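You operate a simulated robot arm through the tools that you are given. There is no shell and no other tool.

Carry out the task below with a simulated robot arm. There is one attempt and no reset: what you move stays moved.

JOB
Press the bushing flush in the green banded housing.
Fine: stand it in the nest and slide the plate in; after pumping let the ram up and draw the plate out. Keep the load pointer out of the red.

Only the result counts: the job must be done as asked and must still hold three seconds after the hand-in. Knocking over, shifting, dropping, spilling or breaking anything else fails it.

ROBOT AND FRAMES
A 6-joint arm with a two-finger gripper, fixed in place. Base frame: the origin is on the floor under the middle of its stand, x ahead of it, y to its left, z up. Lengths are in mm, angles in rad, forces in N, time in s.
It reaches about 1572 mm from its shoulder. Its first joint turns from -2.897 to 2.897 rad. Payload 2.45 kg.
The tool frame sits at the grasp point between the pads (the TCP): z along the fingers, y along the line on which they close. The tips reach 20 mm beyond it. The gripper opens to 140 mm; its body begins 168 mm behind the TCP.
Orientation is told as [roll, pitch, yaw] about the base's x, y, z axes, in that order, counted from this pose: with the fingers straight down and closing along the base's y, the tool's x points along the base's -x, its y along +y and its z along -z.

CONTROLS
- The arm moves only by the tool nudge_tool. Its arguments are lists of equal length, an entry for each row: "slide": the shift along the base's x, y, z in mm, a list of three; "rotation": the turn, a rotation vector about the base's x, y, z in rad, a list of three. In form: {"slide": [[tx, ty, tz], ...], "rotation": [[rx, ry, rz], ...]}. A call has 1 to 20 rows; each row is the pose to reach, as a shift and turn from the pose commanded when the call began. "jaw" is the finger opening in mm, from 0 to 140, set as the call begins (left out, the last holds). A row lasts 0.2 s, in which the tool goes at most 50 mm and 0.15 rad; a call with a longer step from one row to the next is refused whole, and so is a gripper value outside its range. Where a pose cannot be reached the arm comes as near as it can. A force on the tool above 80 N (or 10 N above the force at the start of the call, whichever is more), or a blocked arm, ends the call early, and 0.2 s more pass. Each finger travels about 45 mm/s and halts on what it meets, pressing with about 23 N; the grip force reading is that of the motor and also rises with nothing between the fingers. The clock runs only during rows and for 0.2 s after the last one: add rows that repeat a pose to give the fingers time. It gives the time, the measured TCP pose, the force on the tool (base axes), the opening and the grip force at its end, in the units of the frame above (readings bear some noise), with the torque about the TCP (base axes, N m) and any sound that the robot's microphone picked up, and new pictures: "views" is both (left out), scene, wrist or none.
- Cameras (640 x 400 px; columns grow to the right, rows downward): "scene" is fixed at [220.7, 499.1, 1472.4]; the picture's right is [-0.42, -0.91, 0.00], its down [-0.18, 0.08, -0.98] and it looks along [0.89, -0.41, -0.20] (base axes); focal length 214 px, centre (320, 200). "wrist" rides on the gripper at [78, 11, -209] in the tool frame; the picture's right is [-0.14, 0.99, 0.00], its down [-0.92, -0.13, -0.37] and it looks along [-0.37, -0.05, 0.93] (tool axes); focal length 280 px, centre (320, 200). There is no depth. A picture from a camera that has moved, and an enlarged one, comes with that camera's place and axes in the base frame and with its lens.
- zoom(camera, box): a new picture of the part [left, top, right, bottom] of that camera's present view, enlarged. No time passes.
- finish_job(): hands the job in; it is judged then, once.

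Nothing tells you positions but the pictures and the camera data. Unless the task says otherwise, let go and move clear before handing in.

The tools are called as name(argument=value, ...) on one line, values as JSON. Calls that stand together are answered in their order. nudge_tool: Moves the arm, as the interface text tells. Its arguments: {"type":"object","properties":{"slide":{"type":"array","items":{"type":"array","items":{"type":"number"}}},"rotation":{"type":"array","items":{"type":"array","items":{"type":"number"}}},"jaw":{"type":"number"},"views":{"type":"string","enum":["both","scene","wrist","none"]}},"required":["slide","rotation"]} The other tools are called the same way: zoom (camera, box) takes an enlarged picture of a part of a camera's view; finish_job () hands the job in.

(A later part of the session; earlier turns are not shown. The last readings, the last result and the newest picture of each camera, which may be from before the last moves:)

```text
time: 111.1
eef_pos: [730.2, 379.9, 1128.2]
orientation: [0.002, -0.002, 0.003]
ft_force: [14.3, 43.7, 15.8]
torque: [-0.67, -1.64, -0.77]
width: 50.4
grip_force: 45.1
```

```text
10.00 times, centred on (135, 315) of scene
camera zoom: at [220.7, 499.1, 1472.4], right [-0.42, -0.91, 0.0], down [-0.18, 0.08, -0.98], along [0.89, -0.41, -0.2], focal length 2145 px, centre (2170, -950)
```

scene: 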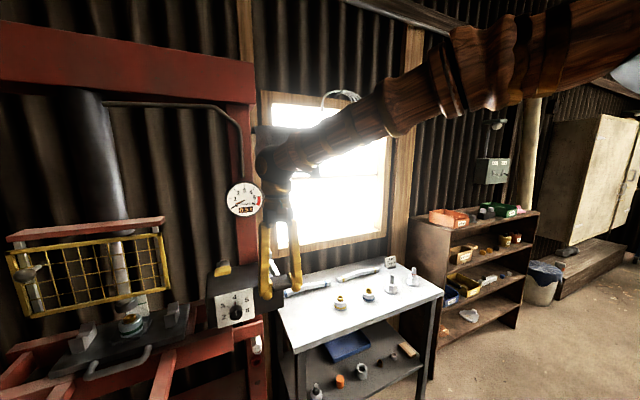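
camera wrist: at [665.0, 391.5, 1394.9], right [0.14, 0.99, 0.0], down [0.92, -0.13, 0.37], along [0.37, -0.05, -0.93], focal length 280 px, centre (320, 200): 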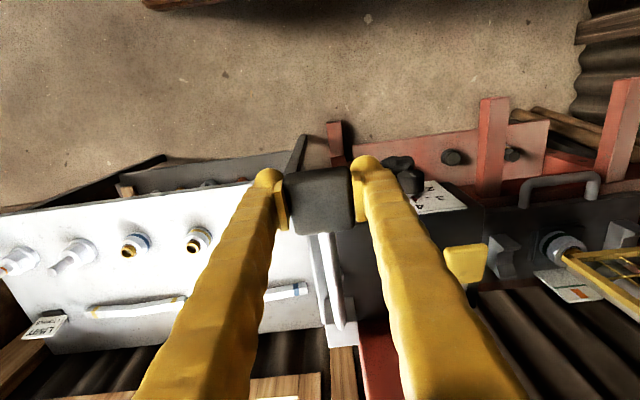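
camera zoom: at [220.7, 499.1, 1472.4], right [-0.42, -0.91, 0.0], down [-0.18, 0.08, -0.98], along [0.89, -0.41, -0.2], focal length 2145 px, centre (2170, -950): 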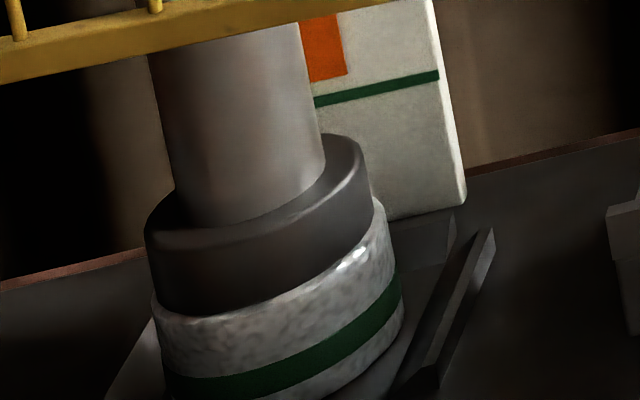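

The ram didn't move any more, so the bushing is pressed to the housing face. I'll raise the pump handle back to its rest position, let go, and lift away.

nudge_tool(slide=[[0.5, 1, 8], [1.7, 1, 18], [3.5, 1, 28], [5.5, 1, 38], [8, 1, 48], [11, 1, 57], [11, 1, 57]], rotation=[[0, 0, 0], [0, 0, 0], [0, 0, 0], [0, 0, 0], [0, 0, 0], [0, 0, 0], [0, 0, 0]], views="none")

nudge_tool(slide=[[0, 0, 0], [0, 0, 0], [0, 0, 0], [0, 0, 15], [0, 0, 45], [-15, 5, 85], [-35, 20, 110]], rotation=[[0, 0, 0], [0, 0, 0], [0, 0, 0], [0, 0, 0], [0, 0, 0], [0, 0, 0], [0, 0, 0]], jaw=100, views="both")

zoom(camera="wrist", box=[280, 140, 560, 340])

zoom(camera="scene", box=[180, 230, 320, 330])

```text
time: 112.7
eef_pos: [741.2, 379.6, 1185.8]
orientation: [0.002, -0.001, 0.0]
ft_force: [-32.1, -1.6, 8.0]
torque: [-0.13, 0.89, 0.09]
width: 50.8
grip_force: 45.1
```

```text
time: 114.3
eef_pos: [708.8, 398.1, 1296.2]
orientation: [0.002, -0.001, 0.003]
ft_force: [1.0, 0.1, 0.1]
torque: [-0.02, 0.03, 0.02]
width: 99.9
grip_force: 0.1
camera wrist: at [630.4, 409.4, 1504.2], right [0.14, 0.99, 0.0], down [0.92, -0.13, 0.37], along [0.37, -0.05, -0.93], focal length 280 px, centre (320, 200)
```

scene: 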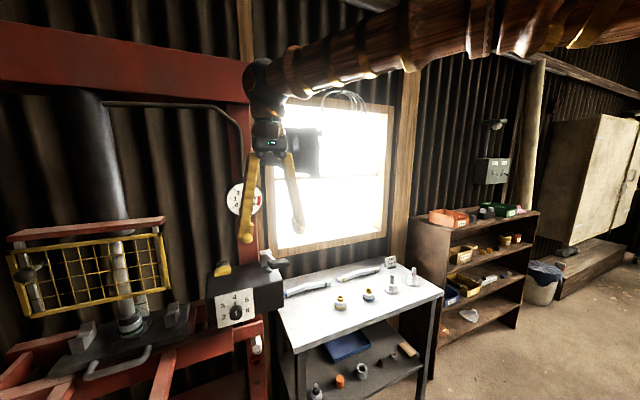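
wrist: 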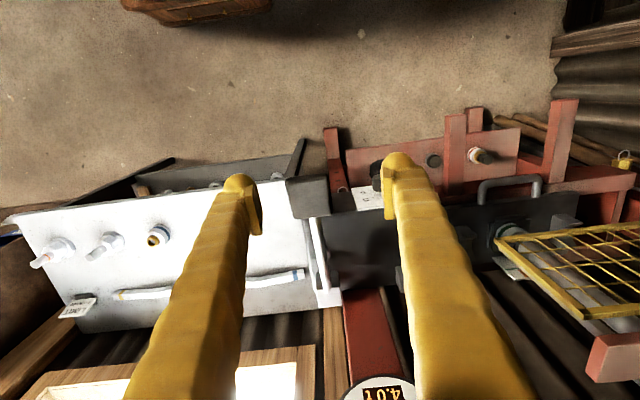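

```text
2.00 times, centred on (420, 240) of wrist
camera zoom: at [630.4, 409.4, 1504.2], right [0.14, 0.99, 0.0], down [0.92, -0.13, 0.37], along [0.37, -0.05, -0.93], focal length 561 px, centre (120, 120)
```

zoom: 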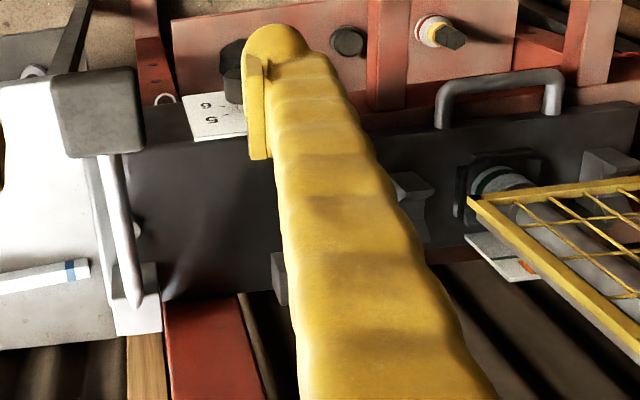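

```text
4.00 times, centred on (250, 280) of scene
camera zoom: at [220.7, 499.1, 1472.4], right [-0.42, -0.91, 0.0], down [-0.18, 0.08, -0.98], along [0.89, -0.41, -0.2], focal length 858 px, centre (600, -120)
```

zoom: 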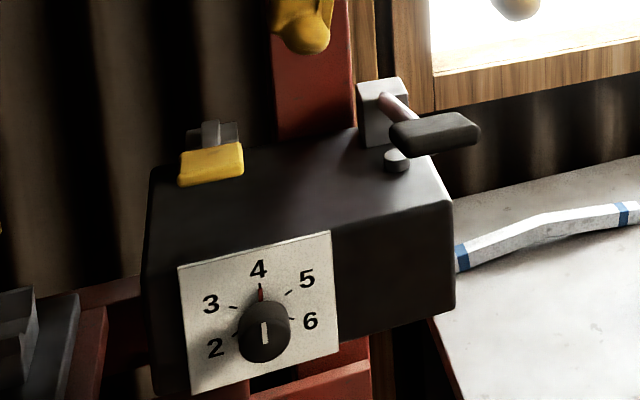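

The handle is back at rest. Next comes the yellow release lever, whose paddle is near (847, 515, 1153); I'll move over it for a close look.

nudge_tool(slide=[[0, 30, 0], [10, 65, -5], [30, 95, -15], [55, 112, -25], [75, 116, -30]], rotation=[[0, 0, 0], [0, 0, 0], [0, 0, 0], [0, 0, 0], [0, 0, 0]], jaw=100, views="both")

zoom(camera="wrist", box=[240, 130, 400, 270])

zoom(camera="scene", box=[195, 235, 275, 290])

```text
time: 115.5
eef_pos: [782.6, 514.5, 1267.5]
orientation: [0.002, -0.002, 0.003]
ft_force: [-0.5, -0.3, 0.1]
torque: [-0.02, -0.02, 0.0]
width: 100.1
grip_force: 0.1
camera wrist: at [704.2, 526.4, 1474.0], right [0.14, 0.99, 0.0], down [0.92, -0.13, 0.37], along [0.37, -0.05, -0.93], focal length 280 px, centre (320, 200)
```

scene: 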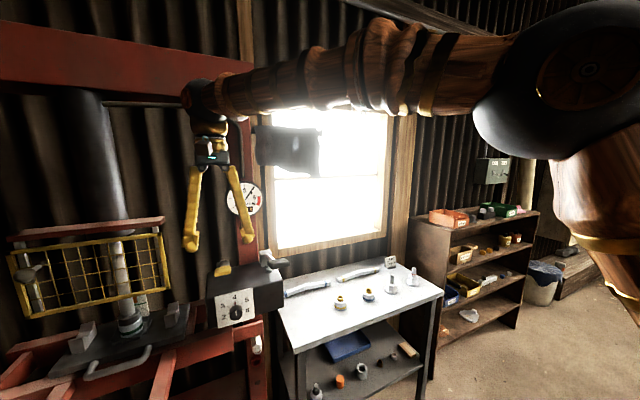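
wrist: 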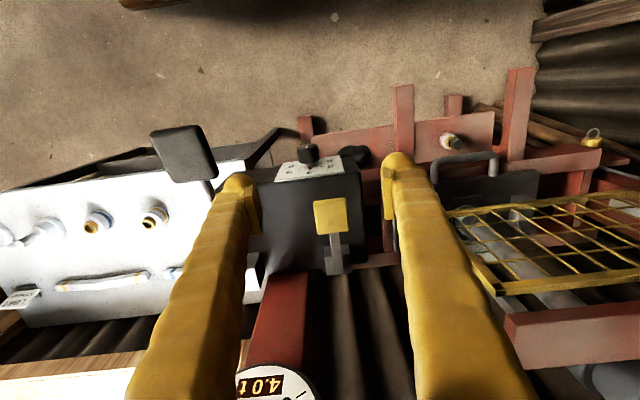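

```text
2.86 times, centred on (320, 200) of wrist
camera zoom: at [704.2, 526.4, 1474.0], right [0.14, 0.99, 0.0], down [0.92, -0.13, 0.37], along [0.37, -0.05, -0.93], focal length 801 px, centre (320, 200)
```

zoom: 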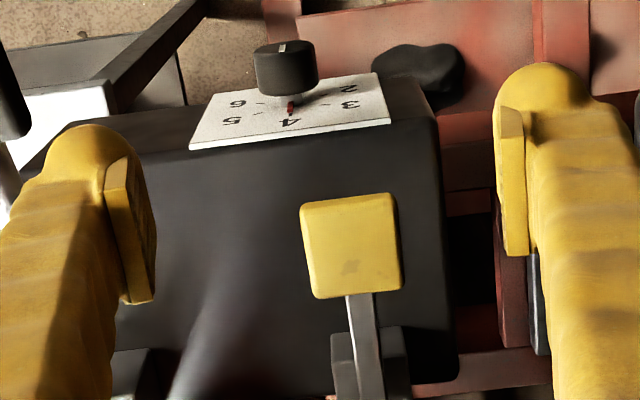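

```text
7.27 times, centred on (235, 262) of scene
camera zoom: at [220.7, 499.1, 1472.4], right [-0.42, -0.91, 0.0], down [-0.18, 0.08, -0.98], along [0.89, -0.41, -0.2], focal length 1560 px, centre (938, -254)
```

zoom: 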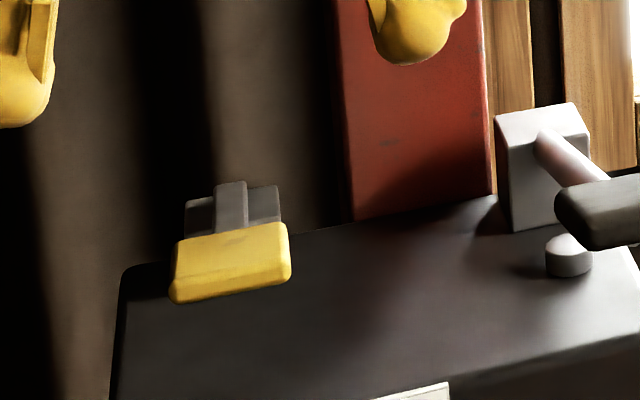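

The paddle top is centred near (856, 518, 1150). I'll close the fingers and press down on it carefully.

nudge_tool(slide=[[15, 1, -10], [35, 2, -25], [55, 3, -40], [65, 3.5, -55], [65, 3.5, -70], [65, 3.5, -85]], rotation=[[0, 0, 0], [0, 0, 0], [0, 0, 0], [0, 0, 0], [0, 0, 0], [0, 0, 0]], jaw=0, views="both")

zoom(camera="scene", box=[180, 200, 300, 300])

```text
time: 116.9
eef_pos: [847.1, 521.2, 1182.0]
orientation: [0.002, -0.002, 0.003]
ft_force: [-1.0, -0.3, 0.0]
torque: [0.02, -0.02, -0.01]
width: 0.1
grip_force: 19.0
camera wrist: at [769.5, 531.9, 1389.9], right [0.14, 0.99, 0.0], down [0.92, -0.13, 0.37], along [0.37, -0.05, -0.93], focal length 280 px, centre (320, 200)
```

scene: 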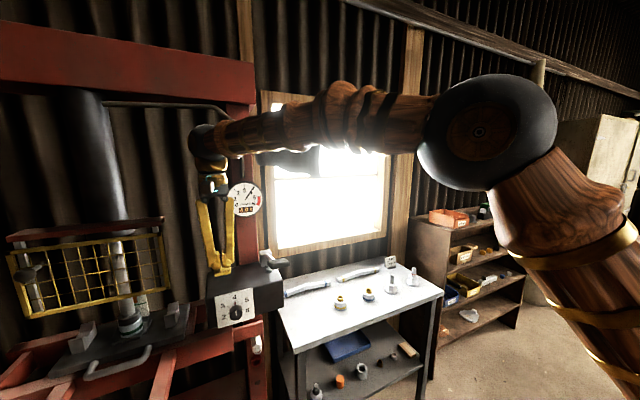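
wrist: 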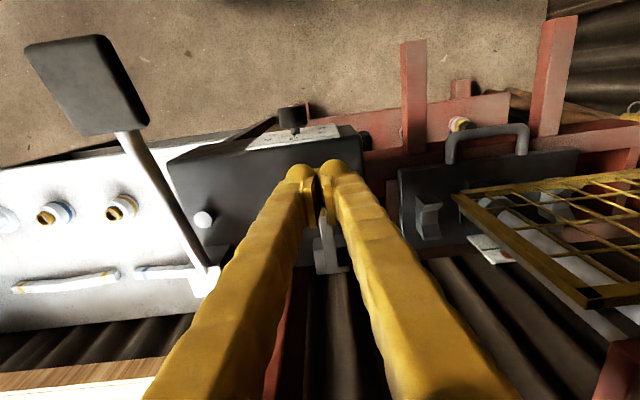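

```text
4.00 times, centred on (240, 250) of scene
camera zoom: at [220.7, 499.1, 1472.4], right [-0.42, -0.91, 0.0], down [-0.18, 0.08, -0.98], along [0.89, -0.41, -0.2], focal length 858 px, centre (640, 0)
```

zoom: 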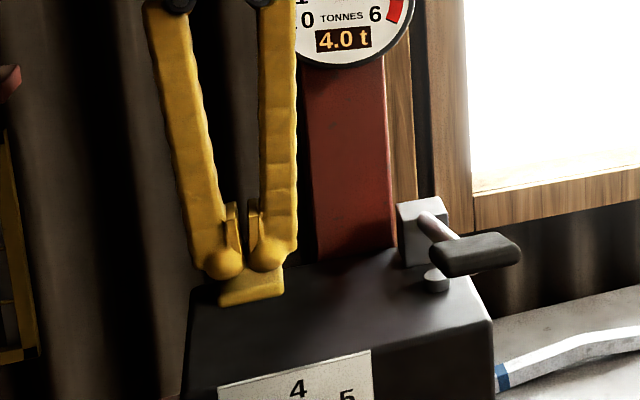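

nudge_tool(slide=[[0, 0, -5], [0, 0, -10], [0, 0, -15], [-1, 0, -20]], rotation=[[0, 0, 0], [0, 0, 0], [0, 0, 0], [0, 0, 0]], views="scene")

zoom(camera="scene", box=[180, 175, 300, 300])

```text
time: 117.9
eef_pos: [846.6, 521.2, 1161.2]
orientation: [0.002, -0.001, 0.002]
ft_force: [1.5, -1.0, 1.8]
torque: [0.02, -0.03, 0.03]
width: 6.0
grip_force: 29.9
```

scene: 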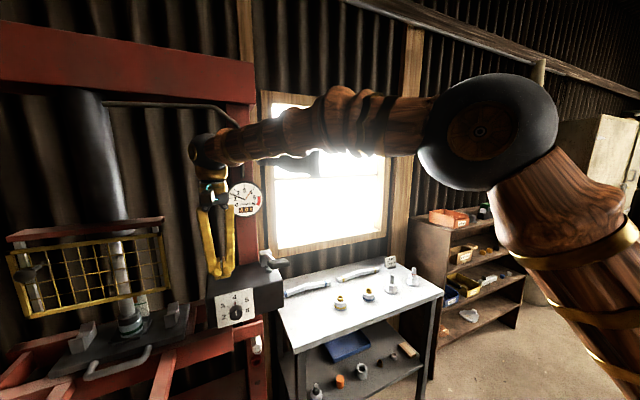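

```text
3.20 times, centred on (240, 238) of scene
camera zoom: at [220.7, 499.1, 1472.4], right [-0.42, -0.91, 0.0], down [-0.18, 0.08, -0.98], along [0.89, -0.41, -0.2], focal length 686 px, centre (576, 80)
```

zoom: 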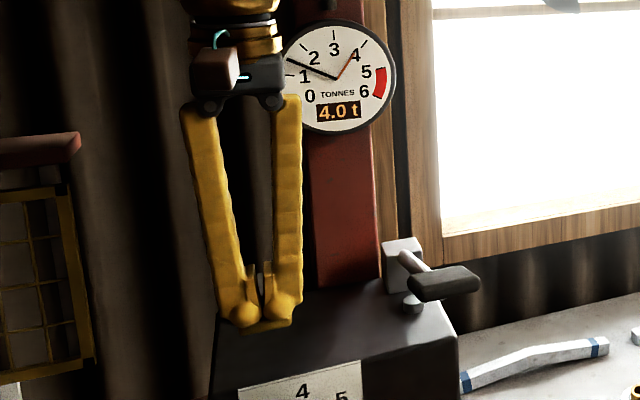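

The black pointer is falling, so pressing the yellow lever down does release the ram. I'll press a bit further and hold.

nudge_tool(slide=[[0, 0, -5], [-1, 0, -10], [-1, 0, -15], [-1, 0, -15], [-1, 0, -15], [-1, 0, -15]], rotation=[[0, 0, 0], [0, 0, 0], [0, 0, 0], [0, 0, 0], [0, 0, 0], [0, 0, 0]], views="scene")

zoom(camera="scene", box=[180, 175, 300, 300])

zoom(camera="scene", box=[80, 260, 180, 345])

```text
time: 119.3
eef_pos: [844.6, 521.8, 1144.7]
orientation: [0.003, -0.002, 0.002]
ft_force: [-0.4, -1.1, 3.5]
torque: [-0.04, -0.02, -0.04]
width: 5.8
grip_force: 29.3
```

scene: 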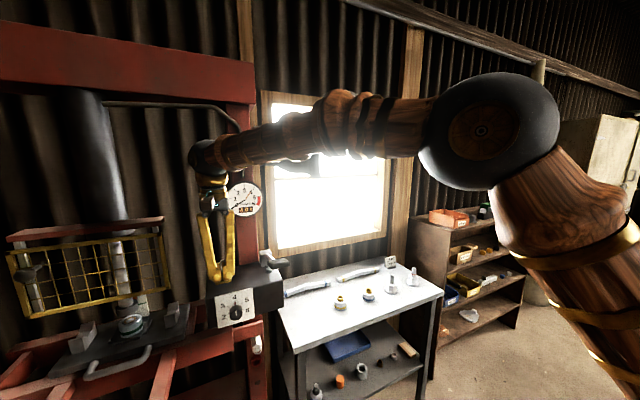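

```text
3.20 times, centred on (240, 238) of scene
camera zoom: at [220.7, 499.1, 1472.4], right [-0.42, -0.91, 0.0], down [-0.18, 0.08, -0.98], along [0.89, -0.41, -0.2], focal length 686 px, centre (576, 80)
```

zoom: 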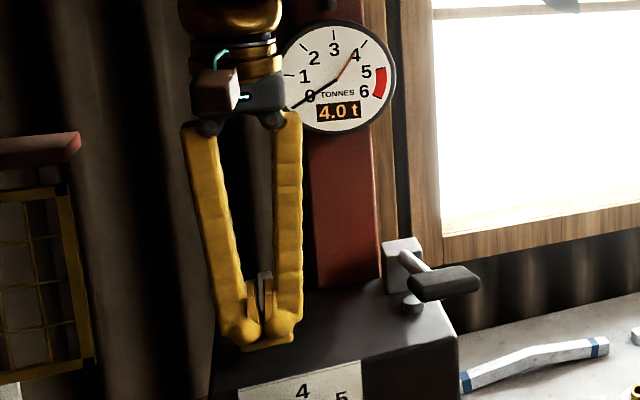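

```text
4.71 times, centred on (130, 302) of scene
camera zoom: at [220.7, 499.1, 1472.4], right [-0.42, -0.91, 0.0], down [-0.18, 0.08, -0.98], along [0.89, -0.41, -0.2], focal length 1009 px, centre (1214, -282)
```

zoom: 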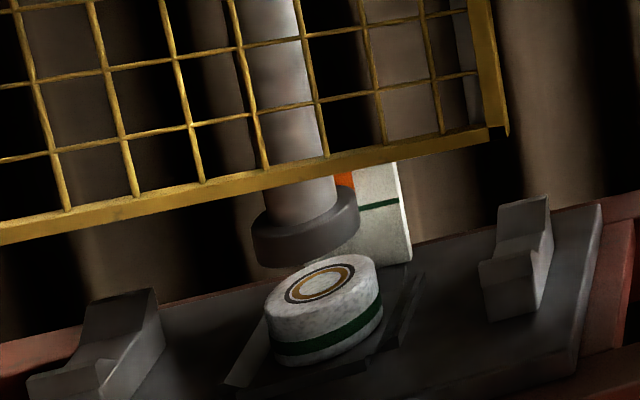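

The ram is rising and the bushing looks flush. I'll hold the release until the ram is fully up.

nudge_tool(slide=[[0, 0, 0], [0, 0, 0], [0, 0, 0], [0, 0, 0], [0, 0, 0], [0, 0, 0], [0, 0, 0], [0, 0, 0], [0, 0, 0], [0, 0, 0]], rotation=[[0, 0, 0], [0, 0, 0], [0, 0, 0], [0, 0, 0], [0, 0, 0], [0, 0, 0], [0, 0, 0], [0, 0, 0], [0, 0, 0], [0, 0, 0]], views="none")

zoom(camera="scene", box=[80, 260, 180, 345])

zoom(camera="scene", box=[220, 175, 270, 220])

```text
time: 121.5
eef_pos: [844.4, 522.1, 1144.9]
orientation: [0.002, -0.002, 0.001]
ft_force: [-0.1, 0.4, 2.5]
torque: [-0.01, 0.0, -0.01]
width: 6.0
grip_force: 29.6
```

```text
4.71 times, centred on (130, 302) of scene
camera zoom: at [220.7, 499.1, 1472.4], right [-0.42, -0.91, 0.0], down [-0.18, 0.08, -0.98], along [0.89, -0.41, -0.2], focal length 1009 px, centre (1214, -282)
```

zoom: 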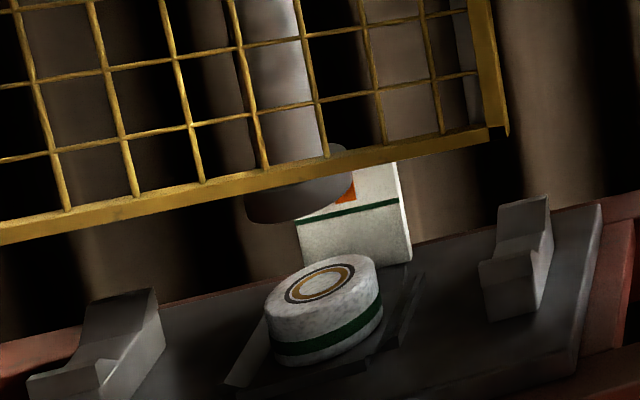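

```text
8.89 times, centred on (245, 198) of scene
camera zoom: at [220.7, 499.1, 1472.4], right [-0.42, -0.91, 0.0], down [-0.18, 0.08, -0.98], along [0.89, -0.41, -0.2], focal length 1906 px, centre (987, 222)
```

zoom: 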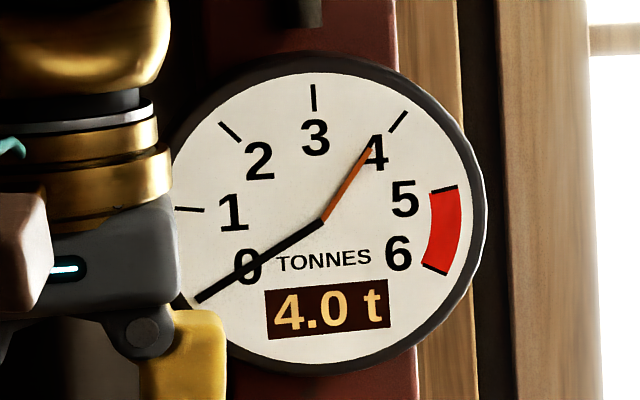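

The load is back to zero and the ram is up. I'll hold briefly longer, then open the fingers and lift off the lever.

nudge_tool(slide=[[0, 0, 0], [0, 0, 0], [0, 0, 0], [0, 0, 0], [0, 0, 0]], rotation=[[0, 0, 0], [0, 0, 0], [0, 0, 0], [0, 0, 0], [0, 0, 0]], views="none")

nudge_tool(slide=[[0, 0, 0], [0, 0, 0], [0, 0, 5], [0, 0, 15], [0, 0, 35], [0, 0, 65], [0, 0, 95]], rotation=[[0, 0, 0], [0, 0, 0], [0, 0, 0], [0, 0, 0], [0, 0, 0], [0, 0, 0], [0, 0, 0]], jaw=30, views="both")

zoom(camera="wrist", box=[240, 130, 420, 290])

zoom(camera="scene", box=[180, 175, 300, 300])

zoom(camera="scene", box=[80, 260, 180, 345])

```text
time: 122.7
eef_pos: [845.5, 521.0, 1145.0]
orientation: [0.003, -0.002, 0.002]
ft_force: [0.3, 1.1, 3.4]
torque: [0.01, -0.02, 0.02]
width: 6.0
grip_force: 29.5
```

```text
time: 124.3
eef_pos: [847.1, 520.4, 1240.5]
orientation: [0.001, -0.001, 0.002]
ft_force: [0.7, -1.1, -0.8]
torque: [-0.01, 0.01, 0.01]
width: 30.0
grip_force: 0.1
camera wrist: at [768.0, 531.5, 1449.1], right [0.14, 0.99, 0.0], down [0.92, -0.13, 0.37], along [0.37, -0.05, -0.93], focal length 280 px, centre (320, 200)
```

scene: 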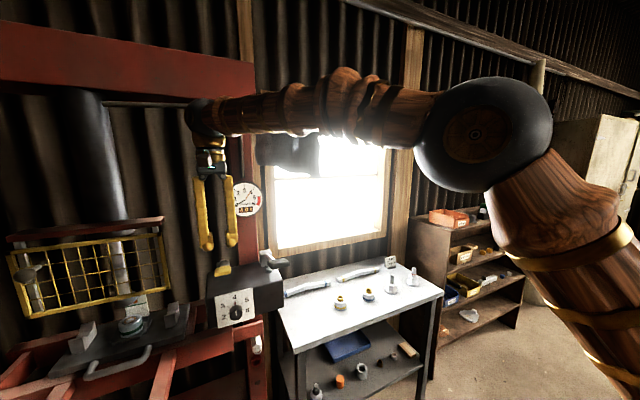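
wrist: 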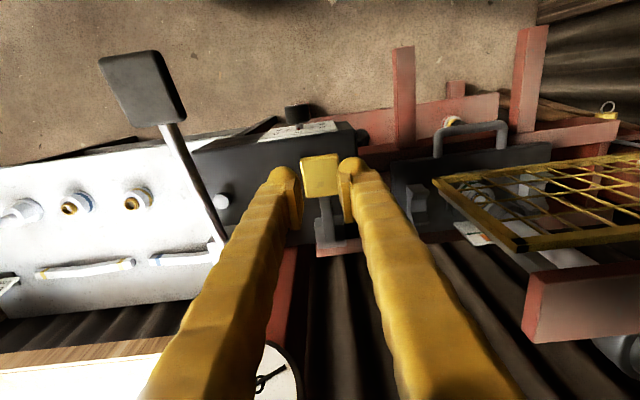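

```text
2.50 times, centred on (330, 210) of wrist
camera zoom: at [768.0, 531.5, 1449.1], right [0.14, 0.99, 0.0], down [0.92, -0.13, 0.37], along [0.37, -0.05, -0.93], focal length 701 px, centre (295, 175)
```

zoom: 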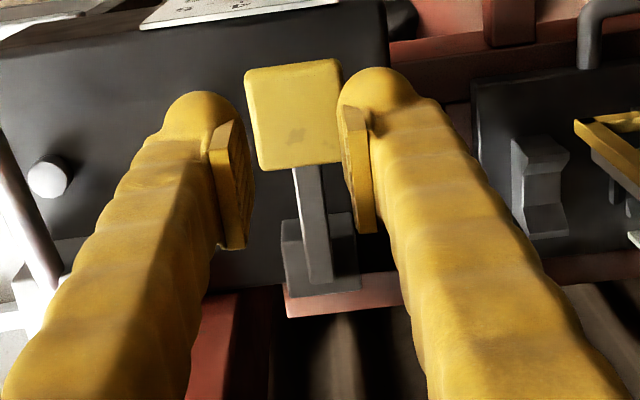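

```text
3.20 times, centred on (240, 238) of scene
camera zoom: at [220.7, 499.1, 1472.4], right [-0.42, -0.91, 0.0], down [-0.18, 0.08, -0.98], along [0.89, -0.41, -0.2], focal length 686 px, centre (576, 80)
```

zoom: 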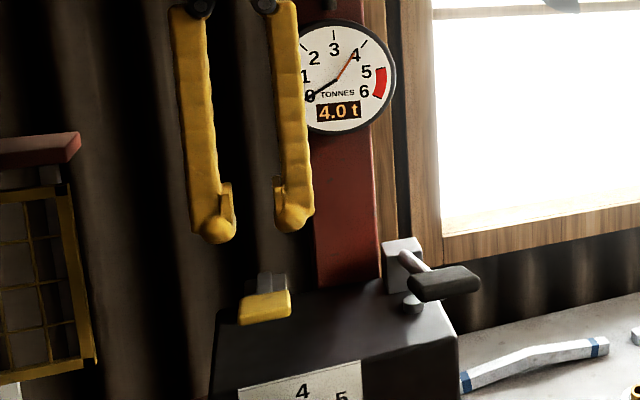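

```text
4.71 times, centred on (130, 302) of scene
camera zoom: at [220.7, 499.1, 1472.4], right [-0.42, -0.91, 0.0], down [-0.18, 0.08, -0.98], along [0.89, -0.41, -0.2], focal length 1009 px, centre (1214, -282)
```

zoom: 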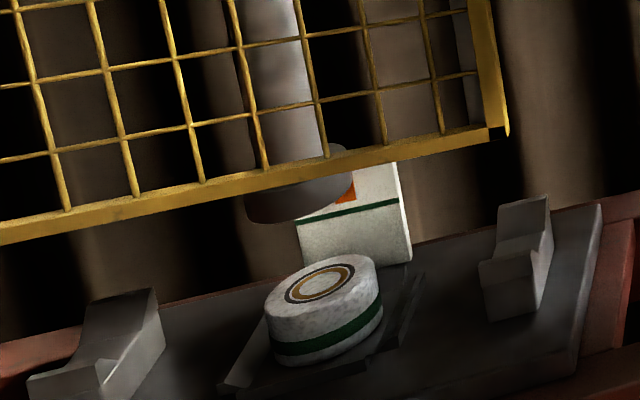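

The yellow lever sprang back, the ram stays up and the bushing is flush. Now I'll draw the plate out: first I reorient the tool as before, in the clear area in front.

nudge_tool(slide=[[-40, 0, 5], [-85, 0, 5], [-130, 0, 5], [-172, 10, 0], [-207, 35, -10], [-230, 72, -20], [-241, 110, -40], [-241, 145, -65], [-241, 175, -95], [-241, 195, -118], [-241, 204, -121], [-241, 204, -121]], rotation=[[0, 0, 0], [0, 0, 0.14], [0, 0, 0.28], [0, 0, 0.42], [0, 0, 0.56], [0, 0, 0.7], [0, 0, 0.84], [0, 0, 0.98], [0, 0, 1.12], [0, 0, 1.26], [0, 0, 1.4], [0, 0, 1.552]], jaw=60, views="none")

nudge_tool(slide=[[0, 0, 0], [0, 5, 0], [0, 10, 0], [0, 15, 0], [0, 20, 0], [0, 25, -5], [0, 32, -15], [0, 40, -30], [0, 50, -50], [0, 60, -70], [-5, 68, -90]], rotation=[[0, -0.14, 0], [0, -0.28, 0], [0, -0.42, 0], [0, -0.56, 0], [0, -0.7, 0], [0, -0.84, 0], [0, -0.98, 0], [0, -1.12, 0], [0, -1.26, 0], [0, -1.4, 0], [0, -1.55, 0]], views="both")

```text
refused: row 12 steps farther than a row can; nothing moved
```

```text
time: 126.7
eef_pos: [839.3, 590.7, 1152.8]
orientation: [0.003, -1.553, -0.003]
ft_force: [-0.1, -0.8, 0.4]
torque: [-0.03, 0.09, 0.03]
width: 30.1
grip_force: 0.1
camera wrist: at [629.3, 602.2, 1077.0], right [0.0, 0.99, 0.14], down [-0.35, -0.13, 0.93], along [0.94, -0.05, 0.35], focal length 280 px, centre (320, 200)
```

scene: 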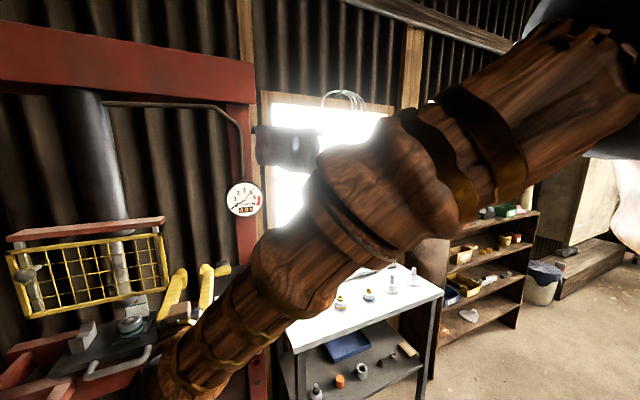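
wrist: 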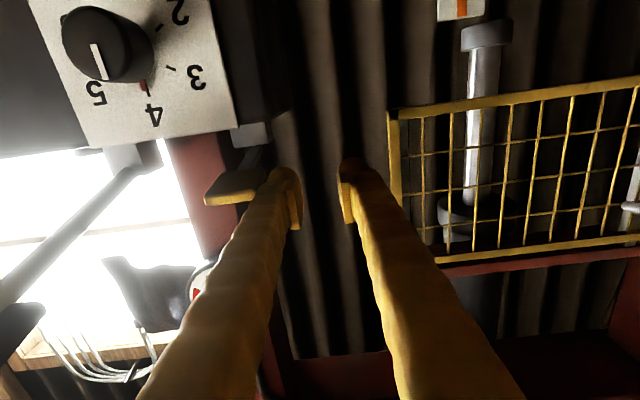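

My first call was refused, and the second ran from the old spot; there was no contact. I'll back straight out in −x first.

nudge_tool(slide=[[-25, 0, 0], [-60, 0, 0], [-100, 5, 0], [-145, 10, 0], [-190, 20, -5], [-230, 35, -10]], rotation=[[0, 0, 0], [0, 0, 0], [0, 0, 0], [0, 0, 0], [0, 0, 0], [0, 0, 0]], views="both")

zoom(camera="scene", box=[180, 230, 320, 330])

```text
time: 128.1
eef_pos: [606.4, 621.6, 1137.8]
orientation: [-0.073, -1.55, 0.073]
ft_force: [0.4, 0.2, -0.3]
torque: [0.0, 0.02, -0.01]
width: 29.9
grip_force: 0.0
camera wrist: at [396.3, 634.6, 1062.9], right [0.0, 0.99, 0.14], down [-0.35, -0.13, 0.93], along [0.94, -0.05, 0.35], focal length 280 px, centre (320, 200)
```

scene: 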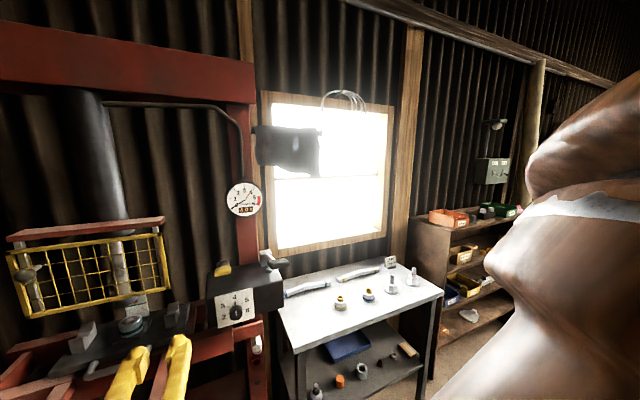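
wrist: 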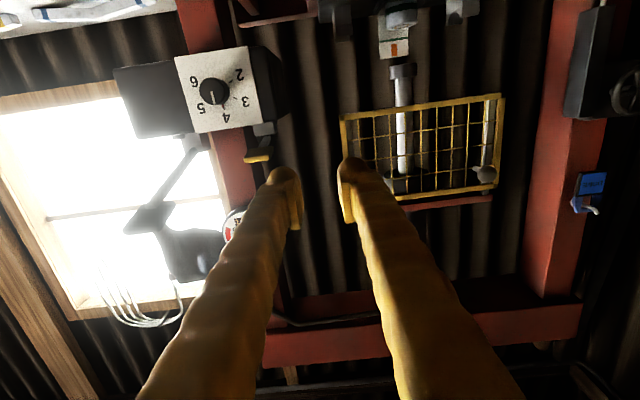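

```text
4.00 times, centred on (250, 280) of scene
camera zoom: at [220.7, 499.1, 1472.4], right [-0.42, -0.91, 0.0], down [-0.18, 0.08, -0.98], along [0.89, -0.41, -0.2], focal length 858 px, centre (600, -120)
```

zoom: 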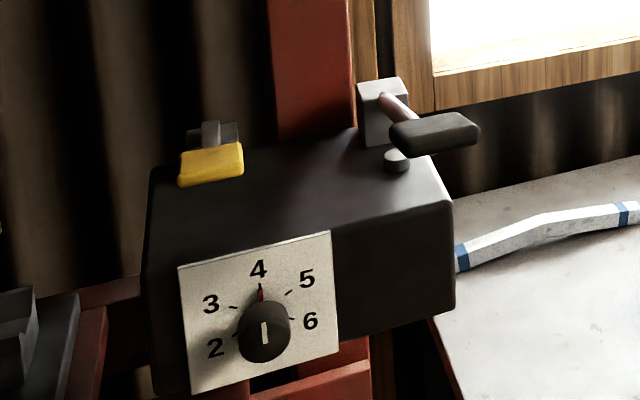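

nudge_tool(slide=[[0, 10, -5], [0, 20, -10], [0, 30, -20], [0, 40, -30]], rotation=[[-0.14, 0, 0], [-0.28, 0, 0], [-0.42, 0, 0], [-0.56, 0, 0]], jaw=60, views="none")

```text
time: 129.1
eef_pos: [610.9, 662.6, 1108.8]
orientation: [-1.538, -1.007, 1.532]
ft_force: [0.0, 0.0, -0.1]
torque: [-0.01, 0.05, -0.02]
width: 60.1
grip_force: 0.1
```

nudge_tool(slide=[[0, 15, -10], [0, 35, -20], [0, 55, -30], [0, 75, -40], [0, 95, -55], [0, 115, -70], [0, 130, -80]], rotation=[[-0.14, 0, 0], [-0.28, 0, 0], [-0.42, 0, 0], [-0.56, 0, 0], [-0.7, 0, 0], [-0.84, 0, 0], [-0.99, 0, 0]], views="wrist")

```text
time: 130.7
eef_pos: [609.1, 795.8, 1030.3]
orientation: [-1.568, -0.018, 1.553]
ft_force: [0.7, -1.0, -0.2]
torque: [-0.01, 0.05, 0.03]
width: 60.1
grip_force: 0.1
camera wrist: at [398.8, 722.5, 1018.3], right [0.0, 0.15, -0.99], down [-0.35, 0.93, 0.14], along [0.94, 0.35, 0.06], focal length 280 px, centre (320, 200)
```

wrist: 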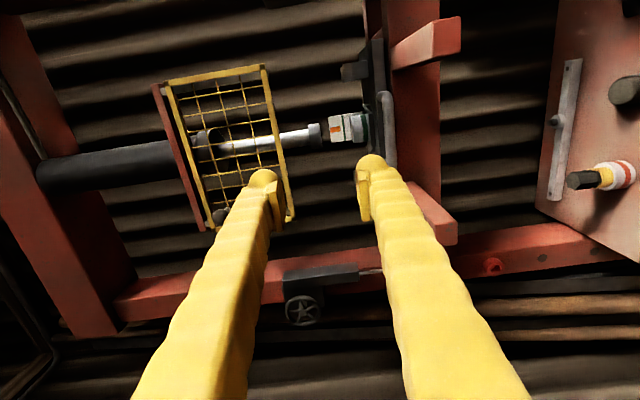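

nudge_tool(slide=[[5, 0, -40], [10, 1, -80], [20, 1, -116], [60, 1, -116], [100, 1, -116], [140, 1, -116], [175, 1, -116], [205, 1, -116]], rotation=[[0, 0, 0.01], [0, 0, 0.018], [0, 0, 0.018], [0, 0, 0.018], [0, 0, 0.018], [0, 0, 0.018], [0, 0, 0.018], [0, 0, 0.018]], views="both")

zoom(camera="wrist", box=[220, 60, 420, 240])

```text
time: 132.5
eef_pos: [815.4, 794.0, 914.8]
orientation: [-1.568, -0.018, 1.571]
ft_force: [0.6, 1.1, 0.4]
torque: [0.02, 0.04, -0.04]
width: 60.2
grip_force: 0.1
camera wrist: at [605.8, 717.9, 903.4], right [0.0, 0.16, -0.99], down [-0.37, 0.92, 0.15], along [0.93, 0.36, 0.06], focal length 280 px, centre (320, 200)
```

scene: 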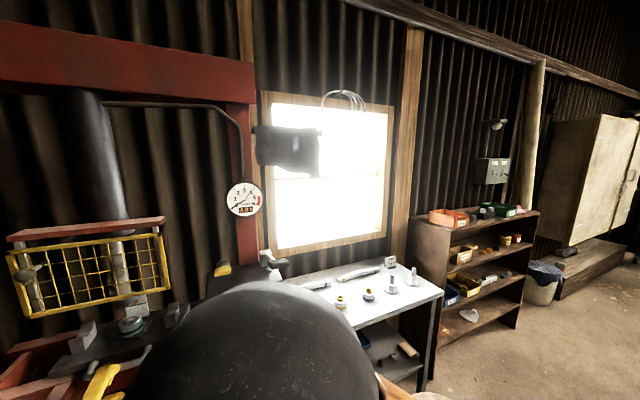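
wrist: 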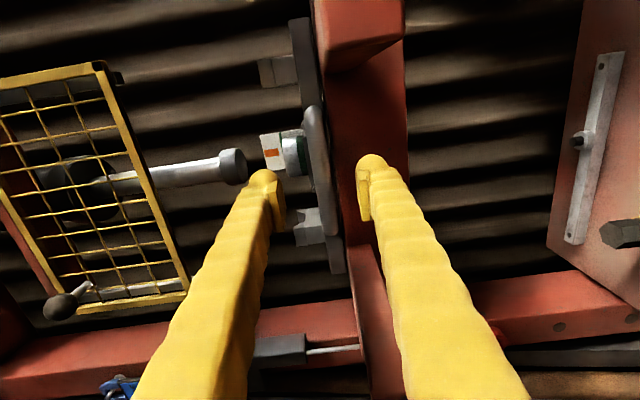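

```text
2.22 times, centred on (320, 150) of wrist
camera zoom: at [605.8, 717.9, 903.4], right [0.0, 0.16, -0.99], down [-0.37, 0.92, 0.15], along [0.93, 0.36, 0.06], focal length 623 px, centre (320, 311)
```

zoom: 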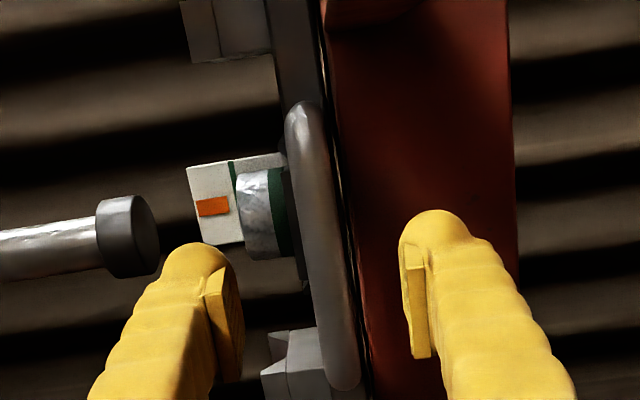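

From this side view no bushing stands above the housing. I'll advance over the bar and grip it.

nudge_tool(slide=[[25, 2, 0], [50, 4, -0.5], [67, 4, -1]], rotation=[[0, 0, 0], [0, 0, 0], [0, 0, 0]], views="none")

nudge_tool(slide=[[0, 0, 0], [0, 0, 0], [0, 0, 0], [0, 0, 0], [0, 0, 0]], rotation=[[0, 0, 0], [0, 0, 0], [0, 0, 0], [0, 0, 0], [0, 0, 0]], jaw=4, views="wrist")

zoom(camera="wrist", box=[220, 60, 420, 240])

```text
time: 133.3
eef_pos: [880.4, 799.0, 913.1]
orientation: [-1.569, -0.019, 1.57]
ft_force: [0.0, 0.6, -0.2]
torque: [-0.01, 0.01, 0.01]
width: 59.9
grip_force: 0.1
```

```text
time: 134.5
eef_pos: [879.2, 797.5, 914.7]
orientation: [-1.57, -0.018, 1.57]
ft_force: [1.7, -1.3, 13.9]
torque: [-1.38, 0.05, -0.08]
width: 13.7
grip_force: 40.1
camera wrist: at [670.9, 722.0, 901.1], right [0.0, 0.16, -0.99], down [-0.37, 0.92, 0.15], along [0.93, 0.36, 0.06], focal length 280 px, centre (320, 200)
```

wrist: 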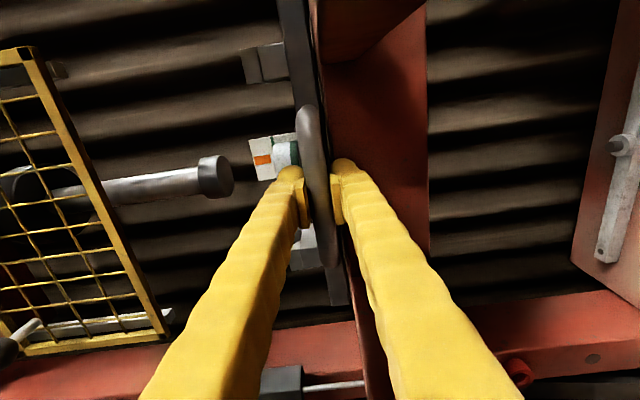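

```text
2.22 times, centred on (320, 150) of wrist
camera zoom: at [670.9, 722.0, 901.1], right [0.0, 0.16, -0.99], down [-0.37, 0.92, 0.15], along [0.93, 0.36, 0.06], focal length 623 px, centre (320, 311)
```

zoom: 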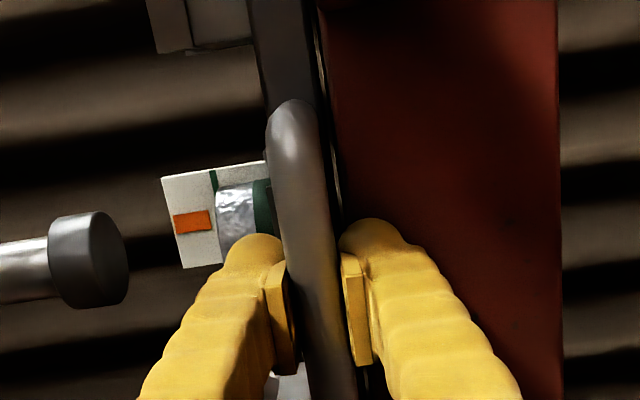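

Gripped. I'll draw the plate out gently.

nudge_tool(slide=[[-4, 0, 0], [-10, 0, 0], [-18, 0, 0], [-28, 0, 0], [-38, 0, 0]], rotation=[[0, 0, 0], [0, 0, 0], [0, 0, 0], [0, 0, 0], [0, 0, 0]], views="both")

zoom(camera="wrist", box=[220, 60, 420, 240])

zoom(camera="scene", box=[40, 280, 200, 380])

```text
time: 135.7
eef_pos: [844.5, 799.1, 912.3]
orientation: [-1.568, -0.019, 1.567]
ft_force: [1.7, -22.2, 22.0]
torque: [-1.3, 0.11, 0.06]
width: 13.7
grip_force: 39.5
camera wrist: at [634.7, 722.4, 901.1], right [0.0, 0.16, -0.99], down [-0.36, 0.92, 0.15], along [0.93, 0.36, 0.06], focal length 280 px, centre (320, 200)
```

scene: 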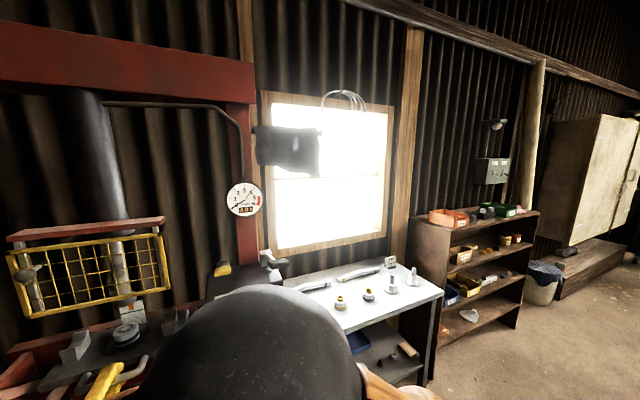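
wrist: 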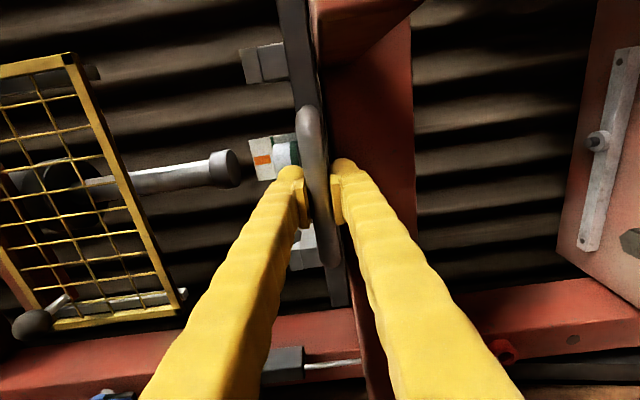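

```text
2.22 times, centred on (320, 150) of wrist
camera zoom: at [634.7, 722.4, 901.1], right [0.0, 0.16, -0.99], down [-0.36, 0.92, 0.15], along [0.93, 0.36, 0.06], focal length 623 px, centre (320, 311)
```

zoom: 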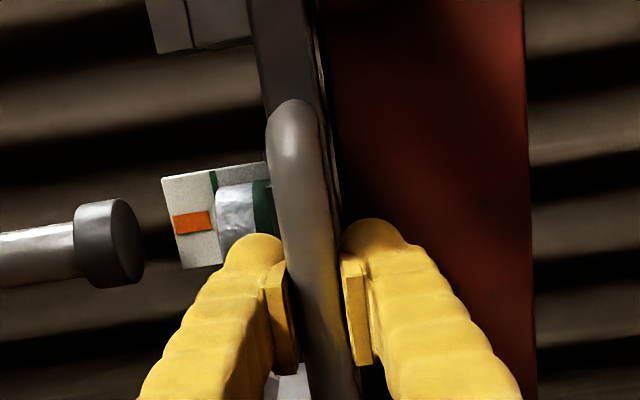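

```text
4.00 times, centred on (120, 330) of scene
camera zoom: at [220.7, 499.1, 1472.4], right [-0.42, -0.91, 0.0], down [-0.18, 0.08, -0.98], along [0.89, -0.41, -0.2], focal length 858 px, centre (1120, -320)
```

zoom: 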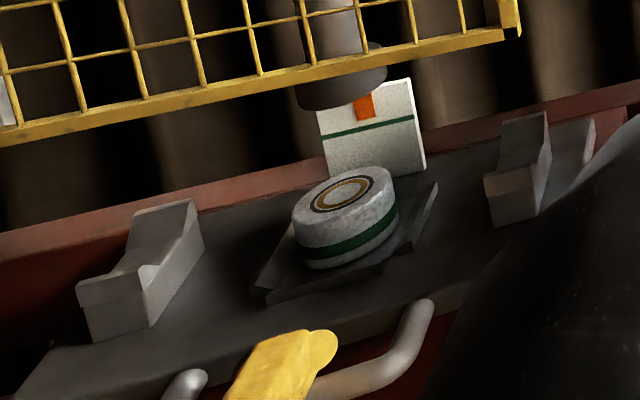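

nudge_tool(slide=[[-8, -0.5, 0.5], [-22, -0.5, 1], [-37, -0.5, 1], [-52, -0.5, 1], [-67, -0.5, 1], [-82, -0.5, 1], [-97, -0.5, 1], [-112, -0.5, 1], [-127, -0.5, 1], [-140, -0.5, 1]], rotation=[[0, 0, 0], [0, 0, 0], [0, 0, 0], [0, 0, 0], [0, 0, 0], [0, 0, 0], [0, 0, 0], [0, 0, 0], [0, 0, 0], [0, 0, 0]], views="wrist")

```text
time: 137.9
eef_pos: [704.6, 798.8, 913.9]
orientation: [-1.569, -0.02, 1.568]
ft_force: [-2.2, -7.4, -2.8]
torque: [-1.38, -0.01, 0.23]
width: 13.5
grip_force: 40.0
camera wrist: at [495.5, 723.0, 901.4], right [0.0, 0.16, -0.99], down [-0.37, 0.92, 0.15], along [0.93, 0.36, 0.06], focal length 280 px, centre (320, 200)
```

wrist: 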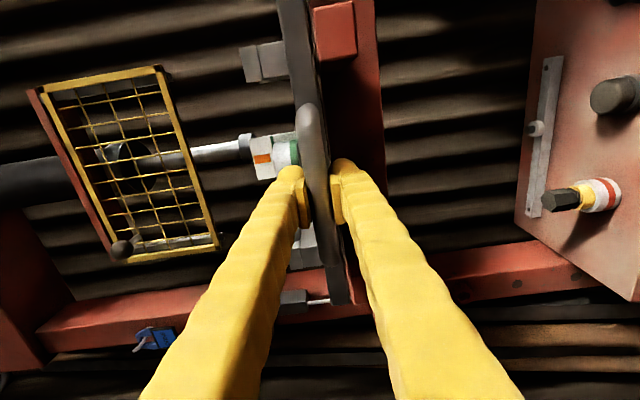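

nudge_tool(slide=[[-10, 0, 0], [-20, 0, 0], [-30, 0, 0], [-38, 0, 0], [-44, 0, 0]], rotation=[[0, 0, 0], [0, 0, 0], [0, 0, 0], [0, 0, 0], [0, 0, 0]], views="none")

```text
time: 139.1
eef_pos: [660.6, 800.6, 913.3]
orientation: [-1.569, -0.021, 1.569]
ft_force: [0.2, 8.4, -15.7]
torque: [-1.32, -0.03, -0.04]
width: 13.4
grip_force: 39.6
```

nudge_tool(slide=[[-2, 0, 0], [-4, 0, 0], [-6, 0, 0]], rotation=[[0, 0, 0], [0, 0, 0], [0, 0, 0]], views="both")

zoom(camera="scene", box=[20, 300, 200, 400])

zoom(camera="wrist", box=[220, 60, 420, 240])

```text
time: 139.9
eef_pos: [656.3, 797.5, 913.4]
orientation: [-1.568, -0.02, 1.568]
ft_force: [33.1, -4.3, -12.0]
torque: [-1.29, -0.03, -0.04]
width: 13.8
grip_force: 40.2
camera wrist: at [446.9, 721.8, 901.4], right [0.0, 0.16, -0.99], down [-0.36, 0.92, 0.15], along [0.93, 0.36, 0.06], focal length 280 px, centre (320, 200)
```

scene: 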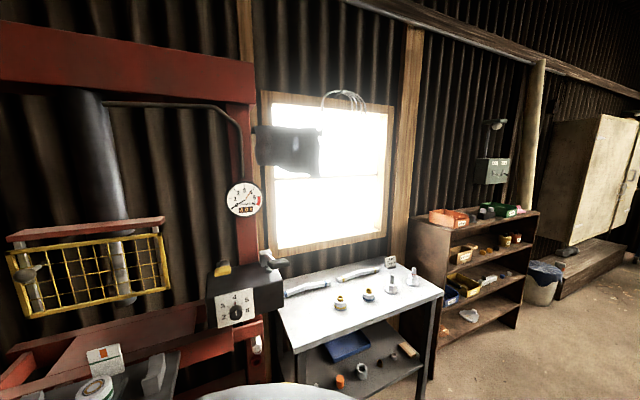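
wrist: 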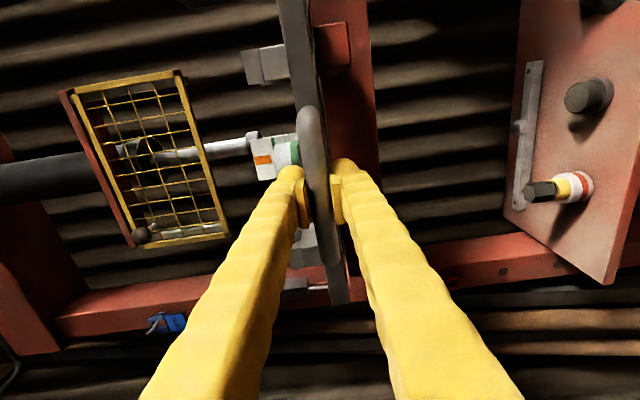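

```text
3.56 times, centred on (110, 350) of scene
camera zoom: at [220.7, 499.1, 1472.4], right [-0.42, -0.91, 0.0], down [-0.18, 0.08, -0.98], along [0.89, -0.41, -0.2], focal length 763 px, centre (1067, -333)
```

zoom: 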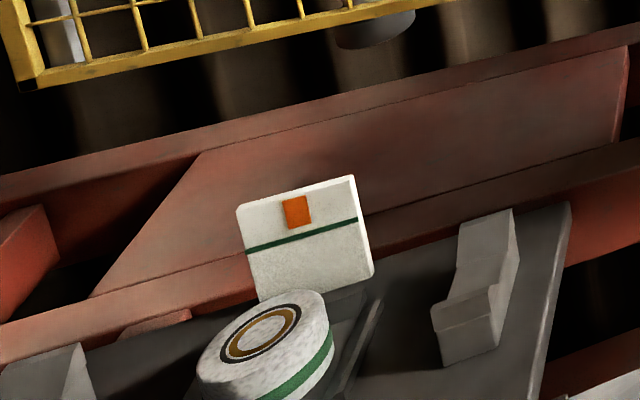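

```text
2.22 times, centred on (320, 150) of wrist
camera zoom: at [446.9, 721.8, 901.4], right [0.0, 0.16, -0.99], down [-0.36, 0.92, 0.15], along [0.93, 0.36, 0.06], focal length 623 px, centre (320, 311)
```

zoom: 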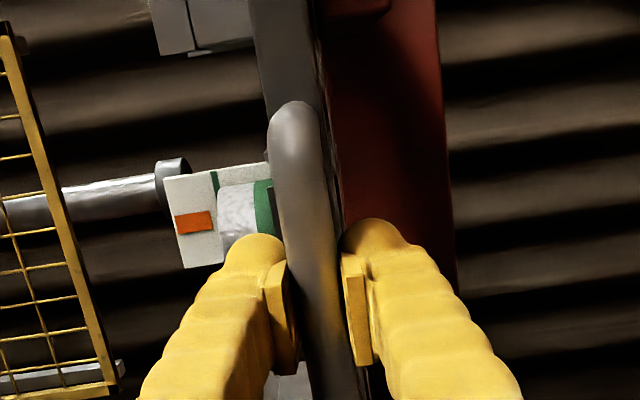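

The plate is back at its outer stop. I'll release the bar, back away, and then inspect the bushing from above.

nudge_tool(slide=[[0.5, 0, 0], [0.5, 0, 0], [0.5, 0, 0], [0.5, 0, 0], [-15, 0, 0], [-45, 0, 0], [-60, 0, 20], [-65, -5, 60], [-60, -10, 100]], rotation=[[0, 0, 0], [0, 0, 0], [0, 0, 0], [0, 0, 0], [0, 0, 0], [0, 0, 0], [0, 0, 0], [0, 0, 0], [0, 0, 0]], jaw=60, views="wrist")

zoom(camera="wrist", box=[280, 60, 460, 240])

```text
time: 141.9
eef_pos: [597.4, 786.6, 1013.4]
orientation: [-1.569, -0.017, 1.571]
ft_force: [-1.4, 0.6, -0.3]
torque: [-0.03, -0.04, 0.02]
width: 60.1
grip_force: 0.0
camera wrist: at [388.5, 709.6, 1001.3], right [0.0, 0.16, -0.99], down [-0.37, 0.92, 0.15], along [0.93, 0.36, 0.06], focal length 280 px, centre (320, 200)
```

wrist: 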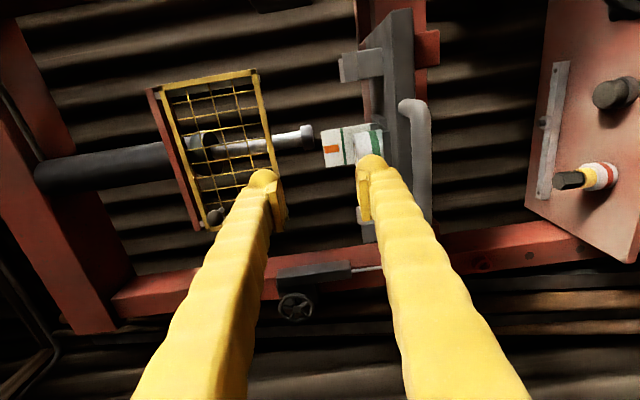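

```text
2.22 times, centred on (370, 150) of wrist
camera zoom: at [388.5, 709.6, 1001.3], right [0.0, 0.16, -0.99], down [-0.37, 0.92, 0.15], along [0.93, 0.36, 0.06], focal length 623 px, centre (209, 311)
```

zoom: 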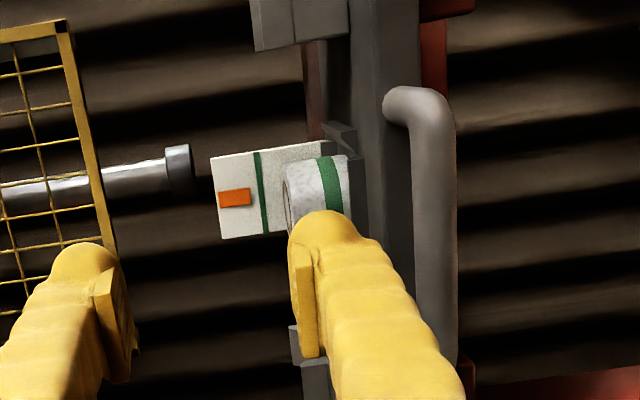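

nudge_tool(slide=[[0, -5, 15], [0, -10, 30], [0, -15, 45], [0, -25, 60], [0, -35, 75], [0, -45, 90], [5, -55, 100], [8, -60, 105], [8, -62, 106], [8, -62, 106], [8, -62, 106]], rotation=[[0, 0.14, 0], [0, 0.28, 0], [0, 0.42, 0], [0, 0.56, 0], [0, 0.7, 0], [0, 0.84, 0], [0, 0.98, 0], [0, 1.12, 0], [0, 1.26, 0], [0, 1.4, 0], [0, 1.55, 0]], views="none")

```text
time: 144.3
eef_pos: [603.0, 725.1, 1120.8]
orientation: [-0.018, 0.001, 1.551]
ft_force: [-1.0, -0.7, -0.2]
torque: [0.03, -0.02, 0.03]
width: 60.1
grip_force: 0.0
```

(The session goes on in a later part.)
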